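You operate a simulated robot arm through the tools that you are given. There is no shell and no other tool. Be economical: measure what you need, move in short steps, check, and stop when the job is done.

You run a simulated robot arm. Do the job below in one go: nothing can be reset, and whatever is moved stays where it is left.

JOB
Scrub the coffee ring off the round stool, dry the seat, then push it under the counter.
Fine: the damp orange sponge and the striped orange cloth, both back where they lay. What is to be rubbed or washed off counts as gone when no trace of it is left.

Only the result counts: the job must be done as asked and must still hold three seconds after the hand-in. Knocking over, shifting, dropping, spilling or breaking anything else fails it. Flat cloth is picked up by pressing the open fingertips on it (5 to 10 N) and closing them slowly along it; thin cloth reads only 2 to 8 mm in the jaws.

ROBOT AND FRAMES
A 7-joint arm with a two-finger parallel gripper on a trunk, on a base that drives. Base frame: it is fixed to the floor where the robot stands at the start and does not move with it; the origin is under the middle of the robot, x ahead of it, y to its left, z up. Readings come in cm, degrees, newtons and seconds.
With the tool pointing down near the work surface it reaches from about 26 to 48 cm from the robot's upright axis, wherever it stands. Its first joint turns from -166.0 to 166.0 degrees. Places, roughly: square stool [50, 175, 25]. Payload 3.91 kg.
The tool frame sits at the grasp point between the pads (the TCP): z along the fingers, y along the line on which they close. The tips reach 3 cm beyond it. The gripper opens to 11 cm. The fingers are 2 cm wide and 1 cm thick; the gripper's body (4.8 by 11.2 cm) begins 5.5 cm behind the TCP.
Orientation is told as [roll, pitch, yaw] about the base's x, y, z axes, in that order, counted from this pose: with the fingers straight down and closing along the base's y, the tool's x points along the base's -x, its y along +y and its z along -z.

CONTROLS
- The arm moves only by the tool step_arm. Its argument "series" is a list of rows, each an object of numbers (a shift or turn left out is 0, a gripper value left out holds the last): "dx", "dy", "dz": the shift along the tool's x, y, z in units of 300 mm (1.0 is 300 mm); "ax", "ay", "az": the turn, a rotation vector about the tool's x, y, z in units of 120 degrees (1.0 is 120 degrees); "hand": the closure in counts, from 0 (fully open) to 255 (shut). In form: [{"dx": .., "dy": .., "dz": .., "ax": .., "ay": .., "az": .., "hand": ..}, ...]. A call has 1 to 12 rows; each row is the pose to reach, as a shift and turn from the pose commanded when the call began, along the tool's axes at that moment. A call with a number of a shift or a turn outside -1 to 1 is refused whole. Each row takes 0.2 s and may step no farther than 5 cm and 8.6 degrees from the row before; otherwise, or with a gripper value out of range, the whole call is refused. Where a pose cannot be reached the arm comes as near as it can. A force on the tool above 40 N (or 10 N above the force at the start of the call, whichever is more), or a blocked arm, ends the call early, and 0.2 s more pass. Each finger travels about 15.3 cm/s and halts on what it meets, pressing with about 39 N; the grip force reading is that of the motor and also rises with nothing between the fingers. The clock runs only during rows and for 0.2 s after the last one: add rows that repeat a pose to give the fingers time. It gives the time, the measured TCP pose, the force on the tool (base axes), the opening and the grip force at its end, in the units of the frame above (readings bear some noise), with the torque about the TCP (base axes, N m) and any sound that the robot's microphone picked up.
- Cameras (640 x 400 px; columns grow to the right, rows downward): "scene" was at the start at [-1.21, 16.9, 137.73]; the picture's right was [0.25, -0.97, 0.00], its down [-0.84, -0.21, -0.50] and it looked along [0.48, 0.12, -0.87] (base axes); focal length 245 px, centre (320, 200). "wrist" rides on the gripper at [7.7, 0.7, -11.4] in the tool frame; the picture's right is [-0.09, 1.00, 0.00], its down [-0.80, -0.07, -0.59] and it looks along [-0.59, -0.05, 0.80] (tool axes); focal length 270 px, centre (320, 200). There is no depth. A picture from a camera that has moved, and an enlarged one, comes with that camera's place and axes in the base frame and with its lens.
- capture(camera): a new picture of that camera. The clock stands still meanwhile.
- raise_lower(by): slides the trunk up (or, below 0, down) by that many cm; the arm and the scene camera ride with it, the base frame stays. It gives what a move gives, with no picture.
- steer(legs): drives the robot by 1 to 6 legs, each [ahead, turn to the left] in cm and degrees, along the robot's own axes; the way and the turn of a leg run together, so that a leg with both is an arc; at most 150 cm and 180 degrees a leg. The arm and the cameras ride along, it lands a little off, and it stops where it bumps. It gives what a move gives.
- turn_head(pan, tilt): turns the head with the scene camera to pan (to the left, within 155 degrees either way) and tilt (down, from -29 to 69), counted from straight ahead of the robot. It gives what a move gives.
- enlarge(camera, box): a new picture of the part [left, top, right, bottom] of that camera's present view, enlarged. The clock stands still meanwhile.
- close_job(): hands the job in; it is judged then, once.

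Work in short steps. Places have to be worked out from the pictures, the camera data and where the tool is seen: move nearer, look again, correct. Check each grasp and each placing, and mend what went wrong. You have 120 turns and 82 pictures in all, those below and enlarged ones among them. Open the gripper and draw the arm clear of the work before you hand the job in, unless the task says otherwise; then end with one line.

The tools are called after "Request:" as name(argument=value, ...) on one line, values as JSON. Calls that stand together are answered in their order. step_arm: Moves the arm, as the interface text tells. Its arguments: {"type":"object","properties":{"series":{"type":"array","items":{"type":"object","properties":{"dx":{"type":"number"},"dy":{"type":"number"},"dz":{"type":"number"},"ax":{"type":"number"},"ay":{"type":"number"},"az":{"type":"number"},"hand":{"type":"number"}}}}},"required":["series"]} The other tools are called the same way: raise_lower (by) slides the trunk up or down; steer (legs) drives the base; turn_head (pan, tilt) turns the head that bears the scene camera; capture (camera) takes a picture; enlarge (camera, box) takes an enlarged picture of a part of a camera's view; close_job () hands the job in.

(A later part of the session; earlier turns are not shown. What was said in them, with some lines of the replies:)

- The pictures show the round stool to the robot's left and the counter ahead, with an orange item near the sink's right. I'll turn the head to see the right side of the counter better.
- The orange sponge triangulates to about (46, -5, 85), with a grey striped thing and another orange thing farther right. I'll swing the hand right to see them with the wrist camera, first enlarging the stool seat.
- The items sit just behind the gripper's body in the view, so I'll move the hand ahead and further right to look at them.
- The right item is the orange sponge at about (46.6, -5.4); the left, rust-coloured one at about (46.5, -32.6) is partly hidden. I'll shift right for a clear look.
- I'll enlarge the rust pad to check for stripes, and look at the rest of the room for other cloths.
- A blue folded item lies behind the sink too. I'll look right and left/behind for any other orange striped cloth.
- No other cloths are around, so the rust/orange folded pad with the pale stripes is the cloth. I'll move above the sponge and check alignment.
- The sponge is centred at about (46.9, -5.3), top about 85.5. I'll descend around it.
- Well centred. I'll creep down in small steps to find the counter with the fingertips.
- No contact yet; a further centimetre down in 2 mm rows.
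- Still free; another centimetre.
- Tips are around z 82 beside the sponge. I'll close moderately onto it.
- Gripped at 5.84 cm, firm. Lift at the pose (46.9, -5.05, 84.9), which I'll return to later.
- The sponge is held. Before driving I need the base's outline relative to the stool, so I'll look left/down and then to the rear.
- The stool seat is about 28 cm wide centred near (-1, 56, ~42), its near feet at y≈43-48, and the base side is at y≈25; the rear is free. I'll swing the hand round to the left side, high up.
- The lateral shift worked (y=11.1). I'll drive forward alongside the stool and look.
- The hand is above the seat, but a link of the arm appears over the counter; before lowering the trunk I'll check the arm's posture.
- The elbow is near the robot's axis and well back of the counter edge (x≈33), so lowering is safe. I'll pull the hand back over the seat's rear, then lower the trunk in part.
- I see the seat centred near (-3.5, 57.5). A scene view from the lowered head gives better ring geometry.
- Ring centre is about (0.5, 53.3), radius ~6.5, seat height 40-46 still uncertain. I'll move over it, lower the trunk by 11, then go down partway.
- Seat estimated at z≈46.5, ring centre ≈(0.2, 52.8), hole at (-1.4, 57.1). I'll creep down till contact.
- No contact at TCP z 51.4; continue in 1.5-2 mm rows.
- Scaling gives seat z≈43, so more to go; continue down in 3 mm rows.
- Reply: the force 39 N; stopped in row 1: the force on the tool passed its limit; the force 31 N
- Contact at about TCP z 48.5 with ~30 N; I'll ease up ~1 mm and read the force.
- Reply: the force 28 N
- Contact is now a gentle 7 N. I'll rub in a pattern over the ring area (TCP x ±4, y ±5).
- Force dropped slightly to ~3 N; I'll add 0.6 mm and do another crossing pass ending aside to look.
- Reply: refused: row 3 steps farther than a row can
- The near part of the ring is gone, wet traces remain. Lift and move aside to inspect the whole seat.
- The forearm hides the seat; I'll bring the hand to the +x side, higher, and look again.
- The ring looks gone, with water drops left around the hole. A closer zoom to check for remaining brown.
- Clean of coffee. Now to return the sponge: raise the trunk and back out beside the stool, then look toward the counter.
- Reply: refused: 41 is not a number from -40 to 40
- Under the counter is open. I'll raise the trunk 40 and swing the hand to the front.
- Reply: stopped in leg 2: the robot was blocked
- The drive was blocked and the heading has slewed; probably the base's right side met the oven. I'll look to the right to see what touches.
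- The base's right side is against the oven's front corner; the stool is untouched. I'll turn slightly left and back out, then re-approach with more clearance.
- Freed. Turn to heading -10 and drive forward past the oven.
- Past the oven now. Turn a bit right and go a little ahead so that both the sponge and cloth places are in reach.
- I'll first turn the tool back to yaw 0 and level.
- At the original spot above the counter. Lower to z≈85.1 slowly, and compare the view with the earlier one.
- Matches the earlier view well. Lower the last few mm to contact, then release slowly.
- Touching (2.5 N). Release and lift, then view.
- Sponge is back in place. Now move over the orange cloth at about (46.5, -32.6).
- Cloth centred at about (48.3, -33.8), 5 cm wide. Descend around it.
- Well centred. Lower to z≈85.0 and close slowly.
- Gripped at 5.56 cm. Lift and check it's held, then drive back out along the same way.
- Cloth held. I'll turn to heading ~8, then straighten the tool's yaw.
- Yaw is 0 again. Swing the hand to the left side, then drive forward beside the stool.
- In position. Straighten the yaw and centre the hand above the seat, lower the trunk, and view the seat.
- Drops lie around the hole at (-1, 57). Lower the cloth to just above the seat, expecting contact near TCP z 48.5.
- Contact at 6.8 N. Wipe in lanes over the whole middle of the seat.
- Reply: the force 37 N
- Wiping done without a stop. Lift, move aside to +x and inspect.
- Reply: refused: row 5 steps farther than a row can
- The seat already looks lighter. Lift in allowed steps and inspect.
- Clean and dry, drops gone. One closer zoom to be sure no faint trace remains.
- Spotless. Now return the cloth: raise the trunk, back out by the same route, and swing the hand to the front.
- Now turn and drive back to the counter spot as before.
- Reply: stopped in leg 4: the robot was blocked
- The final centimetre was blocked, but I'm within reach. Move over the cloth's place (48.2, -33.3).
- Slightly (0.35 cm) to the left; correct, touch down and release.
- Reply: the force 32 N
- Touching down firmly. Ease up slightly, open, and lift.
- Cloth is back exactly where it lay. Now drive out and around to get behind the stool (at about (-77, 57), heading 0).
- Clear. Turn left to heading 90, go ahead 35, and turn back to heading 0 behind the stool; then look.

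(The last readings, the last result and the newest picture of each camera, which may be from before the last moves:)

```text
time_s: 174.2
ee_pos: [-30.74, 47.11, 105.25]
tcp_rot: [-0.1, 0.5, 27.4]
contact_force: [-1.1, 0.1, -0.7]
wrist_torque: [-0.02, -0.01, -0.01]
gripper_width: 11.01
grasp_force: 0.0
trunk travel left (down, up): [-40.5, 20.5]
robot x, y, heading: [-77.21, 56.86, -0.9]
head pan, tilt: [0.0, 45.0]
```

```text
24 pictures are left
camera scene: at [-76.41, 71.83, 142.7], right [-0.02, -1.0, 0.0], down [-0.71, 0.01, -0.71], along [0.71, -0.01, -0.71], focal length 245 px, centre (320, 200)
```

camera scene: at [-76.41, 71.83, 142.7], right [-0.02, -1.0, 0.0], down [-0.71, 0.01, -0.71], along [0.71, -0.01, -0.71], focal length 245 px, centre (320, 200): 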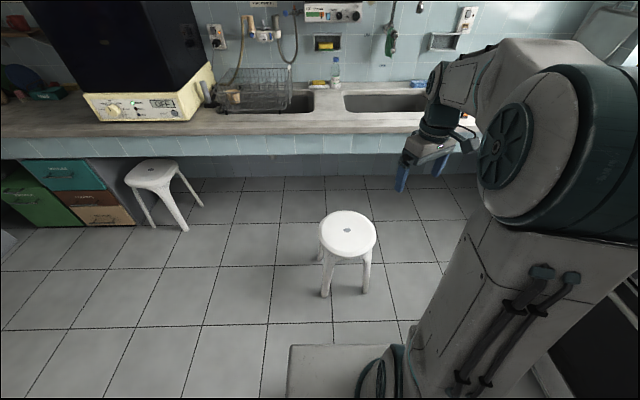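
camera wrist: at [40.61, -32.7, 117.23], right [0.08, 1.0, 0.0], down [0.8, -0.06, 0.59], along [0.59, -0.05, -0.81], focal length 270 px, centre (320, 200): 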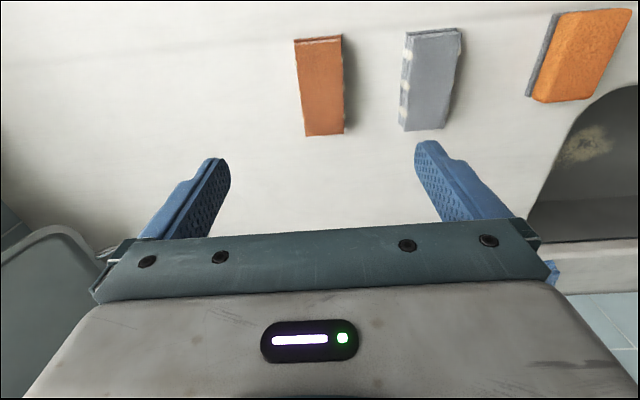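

Good view: apron spans z≈66–81 at x≈33, and the square stool sits with its near edge at x≈34.5, so the round one should end near x≈51. To avoid tipping it, I'll pinch the rear rim with a near-horizontal tool and drive; first yaw the tool to +90.

Request:
step_arm(series=[{"az": -0.065}, {"az": -0.13}, {"az": -0.195}, {"az": -0.26}, {"az": -0.325}, {"az": -0.39}, {"az": -0.455}, {"az": -0.522}, {"az": -0.522, "dx": -0.1}, {"az": -0.522, "dx": -0.1}])

```text
time_s: 176.4
ee_pos: [-27.89, 48.62, 105.19]
tcp_rot: [0.5, 0.3, 90.1]
contact_force: [0.2, -0.3, 0.0]
wrist_torque: [0.0, 0.04, -0.02]
gripper_width: 11.0
grasp_force: 0.0
trunk travel left (down, up): [-40.5, 20.5]
robot x, y, heading: [-77.12, 56.79, -0.9]
head pan, tilt: [0.0, 45.0]
```

Now pitch the tool up by 70° (fingers pointing ahead, 20° down).

Request:
step_arm(series=[{"ax": 0.065}, {"ax": 0.13}, {"ax": 0.195}, {"ax": 0.26}, {"ax": 0.325}, {"ax": 0.39}, {"ax": 0.455}, {"ax": 0.52}, {"ax": 0.583}, {"ax": 0.583}])

Request:
capture(camera="scene")

```text
time_s: 178.7
ee_pos: [-28.09, 48.49, 105.1]
tcp_rot: [-69.5, 0.2, 90.1]
contact_force: [0.6, 0.2, 0.4]
wrist_torque: [-0.03, 0.0, 0.01]
gripper_width: 11.0
grasp_force: 0.0
trunk travel left (down, up): [-40.5, 20.5]
robot x, y, heading: [-77.77, 56.75, -0.9]
head pan, tilt: [0.0, 45.0]
```

```text
23 pictures are left
camera scene: at [-76.42, 71.8, 142.7], right [-0.02, -1.0, 0.0], down [-0.71, 0.01, -0.71], along [0.71, -0.01, -0.71], focal length 245 px, centre (320, 200)
```

scene: 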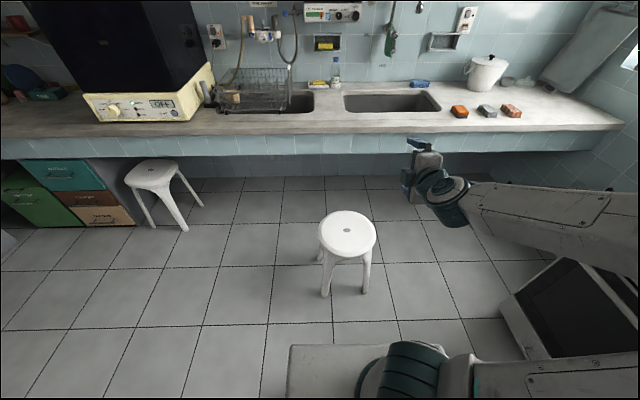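

The near-horizontal pose works, but the elbow swung far right; check its height before lowering.

Request:
turn_head(pan=-60, tilt=45)

Request:
capture(camera="scene")

```text
time_s: 179.9
ee_pos: [-28.09, 48.51, 105.16]
tcp_rot: [-69.4, 0.3, 90.1]
contact_force: [-0.2, 1.0, 0.3]
wrist_torque: [0.01, 0.0, -0.01]
gripper_width: 10.98
grasp_force: 0.0
trunk travel left (down, up): [-40.5, 20.5]
robot x, y, heading: [-76.66, 56.51, -0.9]
head pan, tilt: [-60.0, 45.0]
```

```text
22 pictures are left
camera scene: at [-80.6, 64.85, 142.7], right [-0.87, -0.49, 0.0], down [-0.34, 0.62, -0.71], along [0.34, -0.62, -0.71], focal length 245 px, centre (320, 200)
```

scene: 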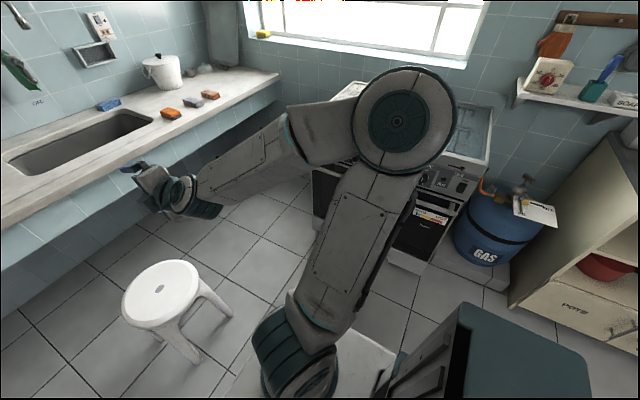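

Elbow is at about z 117, well clear of the oven. Square the heading, align y to the stool, and lower the trunk.

Request:
steer(legs=[[0, 0.9]])

Request:
step_arm(series=[{"dx": -0.1}, {"dx": -0.2}, {"dx": -0.27}])

Request:
raise_lower(by=-40)

Request:
turn_head(pan=0, tilt=50)

Request:
capture(camera="scene")

```text
time_s: 180.7
ee_pos: [-27.94, 49.33, 105.19]
tcp_rot: [-69.3, 0.3, 91.0]
contact_force: [0.4, 0.5, -1.1]
wrist_torque: [-0.01, -0.01, 0.01]
gripper_width: 10.97
grasp_force: 0.0
trunk travel left (down, up): [-40.5, 20.5]
robot x, y, heading: [-77.04, 56.99, 0.3]
head pan, tilt: [-60.0, 45.0]
```

```text
time_s: 181.5
ee_pos: [-27.95, 57.39, 105.17]
tcp_rot: [-69.3, 0.2, 90.9]
contact_force: [-0.1, -0.3, -0.5]
wrist_torque: [-0.01, 0.03, 0.0]
gripper_width: 11.01
grasp_force: 0.1
trunk travel left (down, up): [-40.5, 20.5]
robot x, y, heading: [-77.46, 56.67, -0.0]
head pan, tilt: [-60.0, 45.0]
```

```text
time_s: 185.3
ee_pos: [-27.89, 57.47, 65.14]
tcp_rot: [-69.4, 0.2, 91.0]
contact_force: [-0.6, 0.4, 0.1]
wrist_torque: [0.02, -0.01, 0.03]
gripper_width: 11.02
grasp_force: 0.1
trunk travel left (down, up): [-0.5, 60.5]
robot x, y, heading: [-77.16, 56.74, -0.0]
head pan, tilt: [-60.0, 45.0]
```

```text
time_s: 186.6
ee_pos: [-27.91, 57.46, 65.16]
tcp_rot: [-69.5, 0.3, 91.0]
contact_force: [-0.3, -0.5, 0.0]
wrist_torque: [-0.03, 0.0, -0.01]
gripper_width: 10.98
grasp_force: 0.0
trunk travel left (down, up): [-0.5, 60.5]
robot x, y, heading: [-77.22, 56.65, -0.0]
head pan, tilt: [0.0, 50.0]
```

```text
21 pictures are left
camera scene: at [-77.09, 71.83, 102.01], right [0.0, -1.0, 0.0], down [-0.77, 0.0, -0.64], along [0.64, 0.0, -0.77], focal length 245 px, centre (320, 200)
```

scene: 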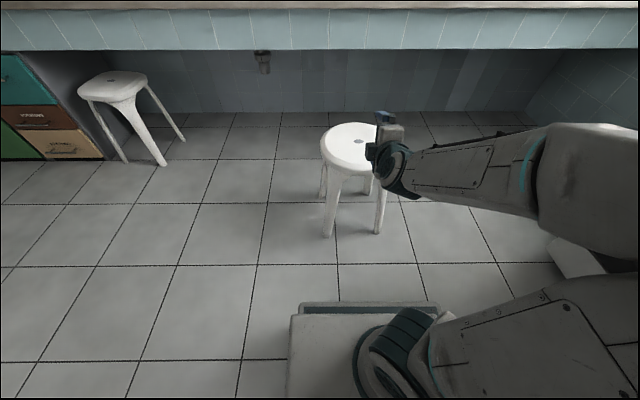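

I'll zoom on the stool's rim to judge the skirt's thickness.

Request:
enlarge(camera="scene", box=[300, 105, 420, 245])

```text
2.86 times, centred on (360, 175) of scene
camera zoom: at [-77.09, 71.83, 102.01], right [0.0, -1.0, 0.0], down [-0.77, 0.0, -0.64], along [0.64, 0.0, -0.77], focal length 701 px, centre (206, 271)
```

zoom: 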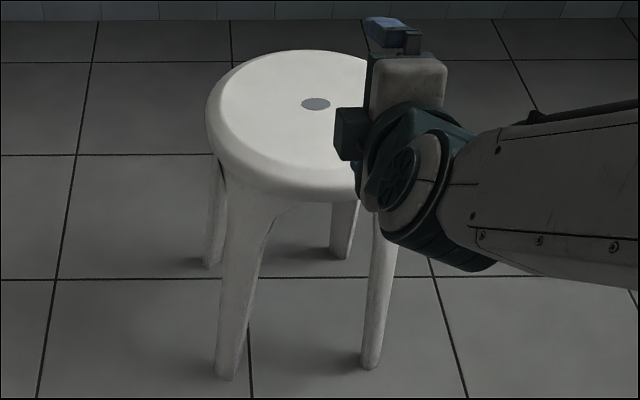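

Seat is ~4 cm thick. Lower the hand straight down to z≈43.7, still behind the rim.

Request:
step_arm(series=[{"dy": 0.135, "dz": 0.05}, {"dy": 0.27, "dz": 0.1}, {"dy": 0.405, "dz": 0.151}, {"dy": 0.54, "dz": 0.202}, {"dy": 0.67, "dz": 0.25}, {"dy": 0.67, "dz": 0.25}])

Request:
capture(camera="wrist")

Request:
capture(camera="scene")

```text
time_s: 188.0
ee_pos: [-24.36, 57.56, 43.03]
tcp_rot: [-69.4, 0.1, 90.9]
contact_force: [-0.1, 0.7, -0.4]
wrist_torque: [-0.01, 0.01, -0.03]
gripper_width: 11.01
grasp_force: 0.0
out of reach, approached as far as the arm can: row 1, 2, 3, 4, 5, 6
trunk travel left (down, up): [-0.5, 60.5]
robot x, y, heading: [-77.48, 56.9, -0.1]
head pan, tilt: [0.0, 50.0]
```

```text
19 pictures are left
camera wrist: at [-35.04, 49.57, 46.45], right [-0.35, 0.08, -0.93], down [-0.55, 0.79, 0.27], along [0.76, 0.6, -0.24], focal length 270 px, centre (320, 200)
```

wrist: 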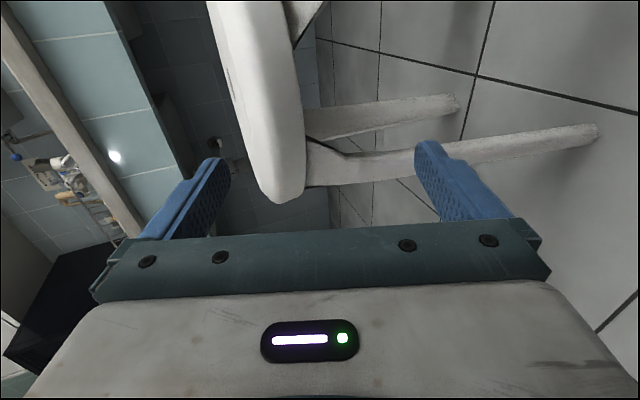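

```text
18 pictures are left
camera scene: at [-77.09, 71.84, 102.0], right [0.0, -1.0, 0.0], down [-0.77, 0.0, -0.64], along [0.64, 0.0, -0.77], focal length 245 px, centre (320, 200)
```

scene: 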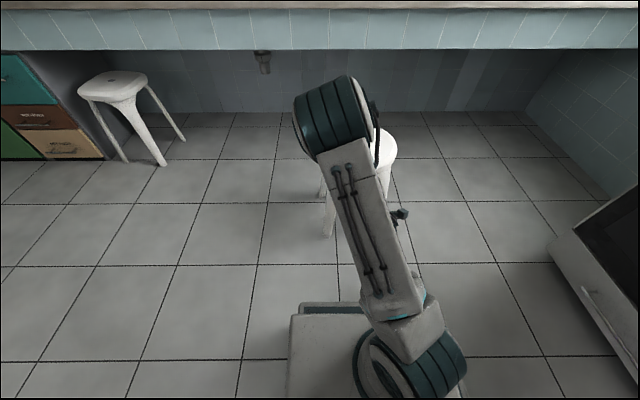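

The arm refolded with its elbow high and forward, which would later foul the counter. I'll back the robot 22 cm and extend the arm by the same, so the elbow stays well behind the hand.

Request:
steer(legs=[[-24, 0]])

Request:
step_arm(series=[{"dz": 0.13, "dy": -0.049}, {"dz": 0.26, "dy": -0.098}, {"dz": 0.39, "dy": -0.146}, {"dz": 0.52, "dy": -0.195}, {"dz": 0.62, "dy": -0.232}, {"dz": 0.62, "dy": -0.232}])

Request:
capture(camera="scene")

```text
time_s: 189.8
ee_pos: [-48.24, 57.41, 43.08]
tcp_rot: [-69.3, 0.4, 91.0]
contact_force: [0.1, -0.2, -0.1]
wrist_torque: [0.0, 0.04, -0.01]
gripper_width: 10.96
grasp_force: 0.0
trunk travel left (down, up): [-0.5, 60.5]
robot x, y, heading: [-100.85, 56.73, -0.1]
head pan, tilt: [0.0, 50.0]
```

```text
time_s: 191.2
ee_pos: [-28.17, 57.96, 43.1]
tcp_rot: [-69.4, 0.3, 91.1]
contact_force: [-0.3, 0.1, -0.3]
wrist_torque: [-0.02, -0.03, 0.0]
gripper_width: 10.99
grasp_force: 0.0
trunk travel left (down, up): [-0.5, 60.5]
robot x, y, heading: [-101.26, 56.85, 0.1]
head pan, tilt: [0.0, 50.0]
```

```text
17 pictures are left
camera scene: at [-101.11, 71.85, 102.0], right [0.0, -1.0, 0.0], down [-0.77, 0.0, -0.64], along [0.64, 0.0, -0.77], focal length 245 px, centre (320, 200)
```

scene: 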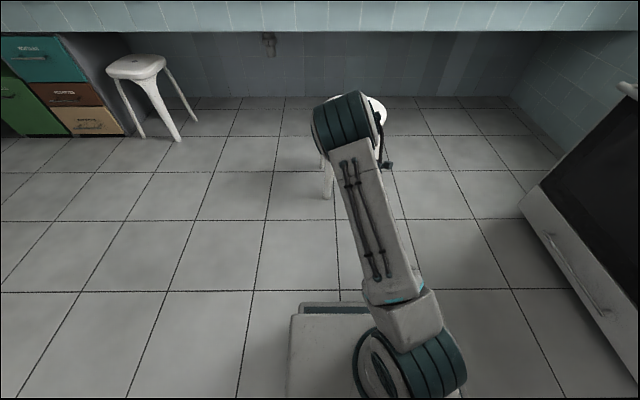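

The elbow is now ~20 cm behind the hand at z≈70. Extend a further 6 cm and look along the fingers.

Request:
step_arm(series=[{"dz": 0.1, "dy": -0.037, "dx": 0.015}, {"dz": 0.19, "dy": -0.07, "dx": 0.02}, {"dz": 0.19, "dy": -0.07, "dx": 0.02}])

Request:
capture(camera="wrist")

```text
time_s: 192.0
ee_pos: [-21.98, 57.43, 42.94]
tcp_rot: [-69.3, 0.3, 91.1]
contact_force: [-0.3, 0.3, 0.2]
wrist_torque: [-0.02, -0.02, -0.02]
gripper_width: 10.98
grasp_force: 0.2
trunk travel left (down, up): [-0.5, 60.5]
robot x, y, heading: [-101.29, 57.02, 0.2]
head pan, tilt: [0.0, 50.0]
```

```text
16 pictures are left
camera wrist: at [-32.86, 49.67, 46.45], right [-0.35, 0.08, -0.93], down [-0.55, 0.79, 0.27], along [0.76, 0.61, -0.24], focal length 270 px, centre (320, 200)
```

wrist: 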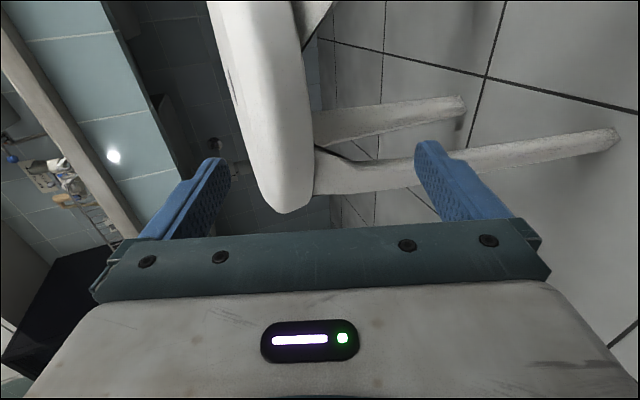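

The seat edge sits between the open fingers' planes. Advance 6.5 cm so the rim lies between the pads.

Request:
step_arm(series=[{"dz": 0.06, "dy": -0.023}, {"dz": 0.12, "dy": -0.045}, {"dz": 0.17, "dy": -0.064}, {"dz": 0.203, "dy": -0.076}, {"dz": 0.203, "dy": -0.076}])

Request:
capture(camera="wrist")

```text
time_s: 193.2
ee_pos: [-15.73, 57.56, 42.99]
tcp_rot: [-69.4, 0.3, 91.1]
contact_force: [0.2, -0.6, -0.8]
wrist_torque: [0.02, -0.01, 0.01]
gripper_width: 11.0
grasp_force: 0.0
trunk travel left (down, up): [-0.5, 60.5]
robot x, y, heading: [-101.03, 57.23, -0.0]
head pan, tilt: [0.0, 50.0]
```

```text
15 pictures are left
camera wrist: at [-26.53, 49.73, 46.46], right [-0.35, 0.08, -0.93], down [-0.55, 0.79, 0.27], along [0.76, 0.61, -0.24], focal length 270 px, centre (320, 200)
```

wrist: 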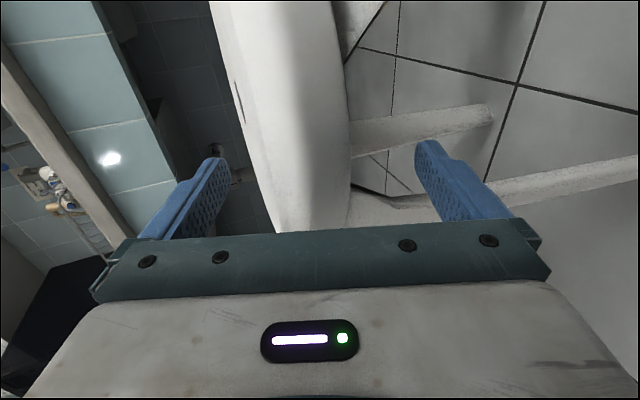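

The rim is between the fingers, slightly toward the upper one. Raise 0.6 cm and close in stages.

Request:
step_arm(series=[{"dy": -0.019, "dz": -0.007, "hand": 40}, {"dy": -0.019, "dz": -0.007, "hand": 70}, {"dy": -0.019, "dz": -0.007, "hand": 90}, {"dy": -0.019, "dz": -0.007, "hand": 105}, {"dy": -0.019, "dz": -0.007, "hand": 115}])

```text
time_s: 194.4
ee_pos: [-15.81, 57.68, 43.5]
tcp_rot: [-69.5, 0.3, 91.1]
contact_force: [-0.6, 0.5, 0.5]
wrist_torque: [0.01, 0.01, 0.0]
gripper_width: 6.05
grasp_force: 0.0
trunk travel left (down, up): [-0.5, 60.5]
robot x, y, heading: [-101.46, 56.99, -0.1]
head pan, tilt: [0.0, 50.0]
```

Request:
step_arm(series=[{"hand": 122}, {"hand": 130}, {"hand": 138}, {"hand": 138}])

Request:
capture(camera="wrist")

```text
time_s: 195.4
ee_pos: [-15.8, 57.53, 43.75]
tcp_rot: [-69.5, 0.3, 91.2]
contact_force: [0.6, 0.3, 2.6]
wrist_torque: [0.02, -0.09, 0.02]
gripper_width: 5.19
grasp_force: 1.2
trunk travel left (down, up): [-0.5, 60.5]
robot x, y, heading: [-101.54, 57.08, 0.1]
head pan, tilt: [0.0, 50.0]
```

```text
14 pictures are left
camera wrist: at [-26.56, 49.71, 47.09], right [-0.35, 0.08, -0.93], down [-0.55, 0.79, 0.27], along [0.76, 0.61, -0.24], focal length 270 px, centre (320, 200)
```

wrist: 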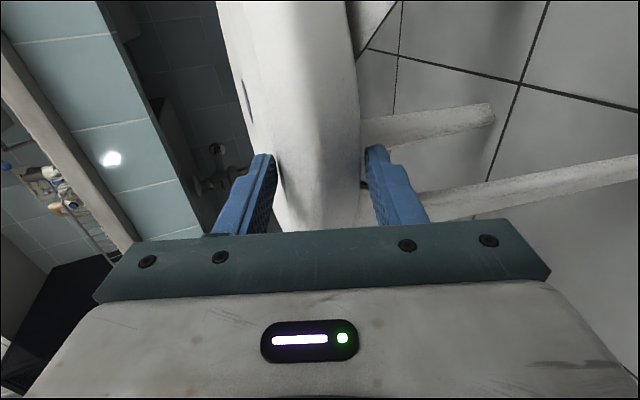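

Both fingers just touch the rim (5.19 cm). Close slightly more for a light hold.

Request:
step_arm(series=[{"hand": 141}, {"hand": 143}, {"hand": 143}])

```text
time_s: 196.2
ee_pos: [-15.66, 57.64, 43.73]
tcp_rot: [-69.5, 0.2, 91.1]
contact_force: [3.3, -0.5, 4.0]
wrist_torque: [0.41, -0.86, -0.07]
gripper_width: 5.02
grasp_force: 39.1
trunk travel left (down, up): [-0.5, 60.5]
robot x, y, heading: [-100.74, 56.62, 0.1]
head pan, tilt: [0.0, 50.0]
```

Firm pinch with little load on the tool. Drive forward a short 4 cm and check the stool stays upright.

Request:
steer(legs=[[4, 0]])

Request:
capture(camera="scene")

```text
time_s: 197.1
ee_pos: [-11.62, 57.57, 43.76]
tcp_rot: [-69.5, 0.2, 91.2]
contact_force: [6.0, 0.3, 6.5]
wrist_torque: [0.58, -1.11, -0.23]
gripper_width: 5.01
grasp_force: 39.0
trunk travel left (down, up): [-0.5, 60.5]
robot x, y, heading: [-97.12, 56.87, 0.1]
head pan, tilt: [0.0, 50.0]
```

```text
13 pictures are left
camera scene: at [-97.01, 71.85, 102.01], right [0.0, -1.0, 0.0], down [-0.77, 0.0, -0.64], along [0.64, 0.0, -0.77], focal length 245 px, centre (320, 200)
```

scene: 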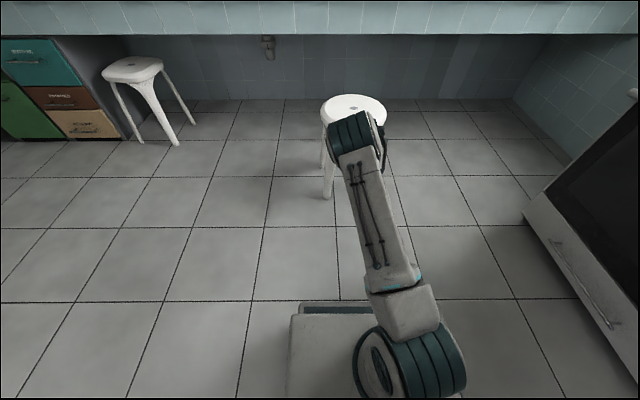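

It glides upright at ~6 N. Drive on 30 cm and check.

Request:
steer(legs=[[30, 0]])

Request:
capture(camera="scene")

```text
time_s: 199.1
ee_pos: [18.86, 57.47, 43.8]
tcp_rot: [-69.6, 0.1, 90.9]
contact_force: [6.5, -0.3, 6.7]
wrist_torque: [0.56, -1.26, -0.21]
gripper_width: 5.0
grasp_force: 38.6
trunk travel left (down, up): [-0.5, 60.5]
robot x, y, heading: [-66.37, 56.89, 0.0]
head pan, tilt: [0.0, 50.0]
```

```text
12 pictures are left
camera scene: at [-66.6, 71.84, 102.0], right [0.0, -1.0, 0.0], down [-0.77, 0.0, -0.64], along [0.64, 0.0, -0.77], focal length 245 px, centre (320, 200)
```

scene: 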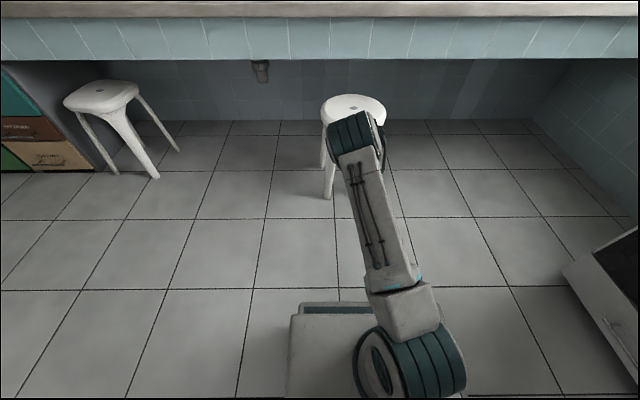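

Straight and upright. Drive another 20 cm so the seat's rear edge ends near x≈38.5, past the counter front (~33–35).

Request:
steer(legs=[[20, 0]])

Request:
capture(camera="scene")

```text
time_s: 200.7
ee_pos: [38.61, 57.27, 43.8]
tcp_rot: [-69.6, 0.2, 90.9]
contact_force: [5.5, -0.1, 5.9]
wrist_torque: [0.42, -1.02, -0.27]
gripper_width: 4.94
grasp_force: 39.0
trunk travel left (down, up): [-0.5, 60.5]
robot x, y, heading: [-46.68, 56.92, -0.1]
head pan, tilt: [0.0, 50.0]
```

```text
11 pictures are left
camera scene: at [-46.77, 71.8, 102.0], right [0.0, -1.0, 0.0], down [-0.77, 0.0, -0.64], along [0.64, 0.0, -0.77], focal length 245 px, centre (320, 200)
```

scene: 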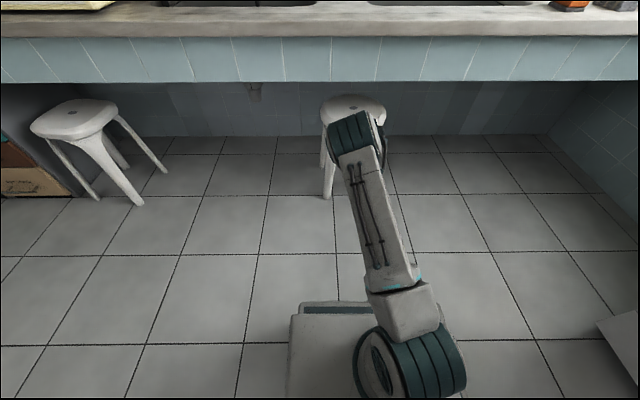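

The stool is under the counter, upright. Open the fingers gradually and check the load.

Request:
step_arm(series=[{"hand": 138}, {"hand": 132}, {"hand": 120}, {"hand": 90}, {"hand": 50}, {"hand": 20}, {"hand": 0}, {"hand": 0}])

Request:
capture(camera="wrist")

```text
time_s: 202.5
ee_pos: [38.63, 57.34, 43.65]
tcp_rot: [-69.5, 0.2, 90.9]
contact_force: [-0.1, -0.1, 0.3]
wrist_torque: [-0.02, 0.01, 0.0]
gripper_width: 11.0
grasp_force: 0.0
trunk travel left (down, up): [-0.5, 60.5]
robot x, y, heading: [-46.88, 56.77, 0.0]
head pan, tilt: [0.0, 50.0]
```

```text
10 pictures are left
camera wrist: at [27.81, 49.44, 47.1], right [-0.35, 0.08, -0.93], down [-0.54, 0.79, 0.27], along [0.76, 0.6, -0.23], focal length 270 px, centre (320, 200)
```

wrist: 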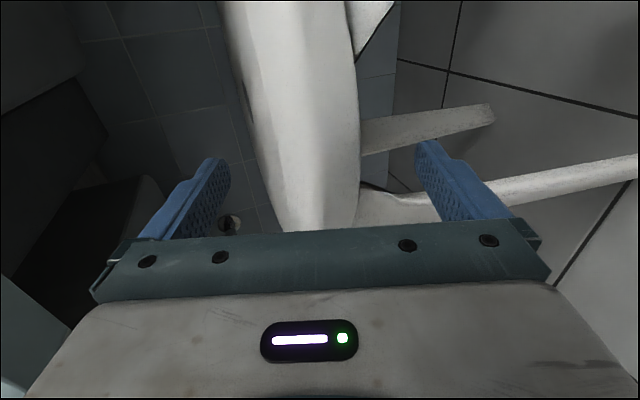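

Free of contact. Back the robot off 45 cm and take a look.

Request:
steer(legs=[[-45, 0]])

Request:
step_arm(series=[{"dx": 0.15}, {"dx": 0.3}, {"dx": 0.45}, {"dx": 0.6}])

Request:
capture(camera="scene")

```text
time_s: 205.2
ee_pos: [-6.48, 57.62, 43.63]
tcp_rot: [-69.5, 0.2, 91.0]
contact_force: [0.4, -0.7, 0.6]
wrist_torque: [0.02, -0.01, 0.01]
gripper_width: 10.97
grasp_force: 0.1
trunk travel left (down, up): [-0.5, 60.5]
robot x, y, heading: [-91.87, 56.55, 0.0]
head pan, tilt: [0.0, 50.0]
```

```text
time_s: 206.2
ee_pos: [-6.12, 39.44, 44.03]
tcp_rot: [-69.5, 0.2, 91.1]
contact_force: [-0.5, -0.3, 0.6]
wrist_torque: [0.03, 0.0, -0.06]
gripper_width: 11.0
grasp_force: 0.0
trunk travel left (down, up): [-0.5, 60.5]
robot x, y, heading: [-91.99, 56.9, -0.4]
head pan, tilt: [0.0, 50.0]
```

```text
9 pictures are left
camera scene: at [-91.89, 71.88, 102.0], right [0.0, -1.0, 0.0], down [-0.77, 0.0, -0.64], along [0.64, 0.0, -0.77], focal length 245 px, centre (320, 200)
```

scene: 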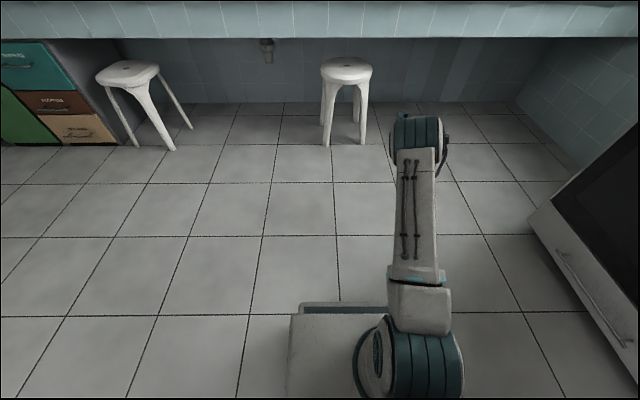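

The stool stands upright under the counter, deeper than the square one. A last check of the counter items: raise the trunk and look.

Request:
raise_lower(by=40)

Request:
turn_head(pan=-15, tilt=25)

Request:
capture(camera="scene")

```text
time_s: 210.1
ee_pos: [-6.2, 39.66, 83.93]
tcp_rot: [-69.4, 0.2, 90.9]
contact_force: [-0.7, 0.4, -0.3]
wrist_torque: [0.04, 0.01, -0.05]
gripper_width: 11.01
grasp_force: 0.0
trunk travel left (down, up): [-40.5, 20.5]
robot x, y, heading: [-91.61, 56.95, 0.2]
head pan, tilt: [0.0, 50.0]
```

```text
time_s: 211.0
ee_pos: [-6.16, 39.61, 83.97]
tcp_rot: [-69.4, 0.1, 90.9]
contact_force: [-0.5, -0.2, 0.6]
wrist_torque: [0.0, 0.0, 0.01]
gripper_width: 11.01
grasp_force: 0.0
trunk travel left (down, up): [-40.5, 20.5]
robot x, y, heading: [-91.68, 56.91, 0.2]
head pan, tilt: [-15.0, 25.0]
```

```text
8 pictures are left
camera scene: at [-90.69, 69.49, 145.75], right [-0.26, -0.97, 0.0], down [-0.41, 0.11, -0.91], along [0.88, -0.23, -0.42], focal length 245 px, centre (320, 200)
```

scene: 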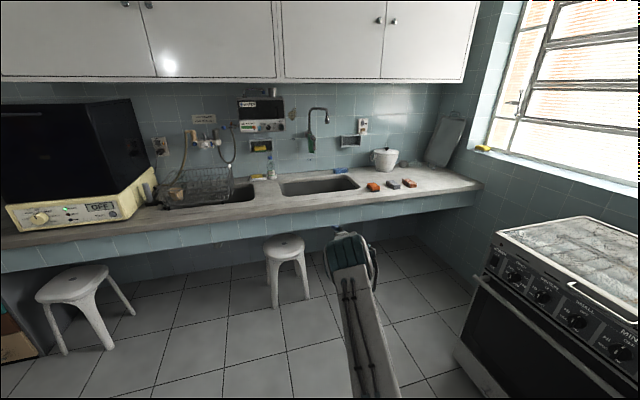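

Everything is in place: sponge, grey pad and orange cloth on the counter, the stool clean, dry and under it, and the arm clear. Handing in.

Request:
close_job()

```text
The job is handed in.
```

The coffee ring is scrubbed off, the seat is dry, the sponge and striped cloth are back where they lay, and the round stool stands upright under the counter. On the way the base touched the oven's front corner once, and later stopped short at the counter without my seeing what blocked it. Nothing looked moved in the pictures.
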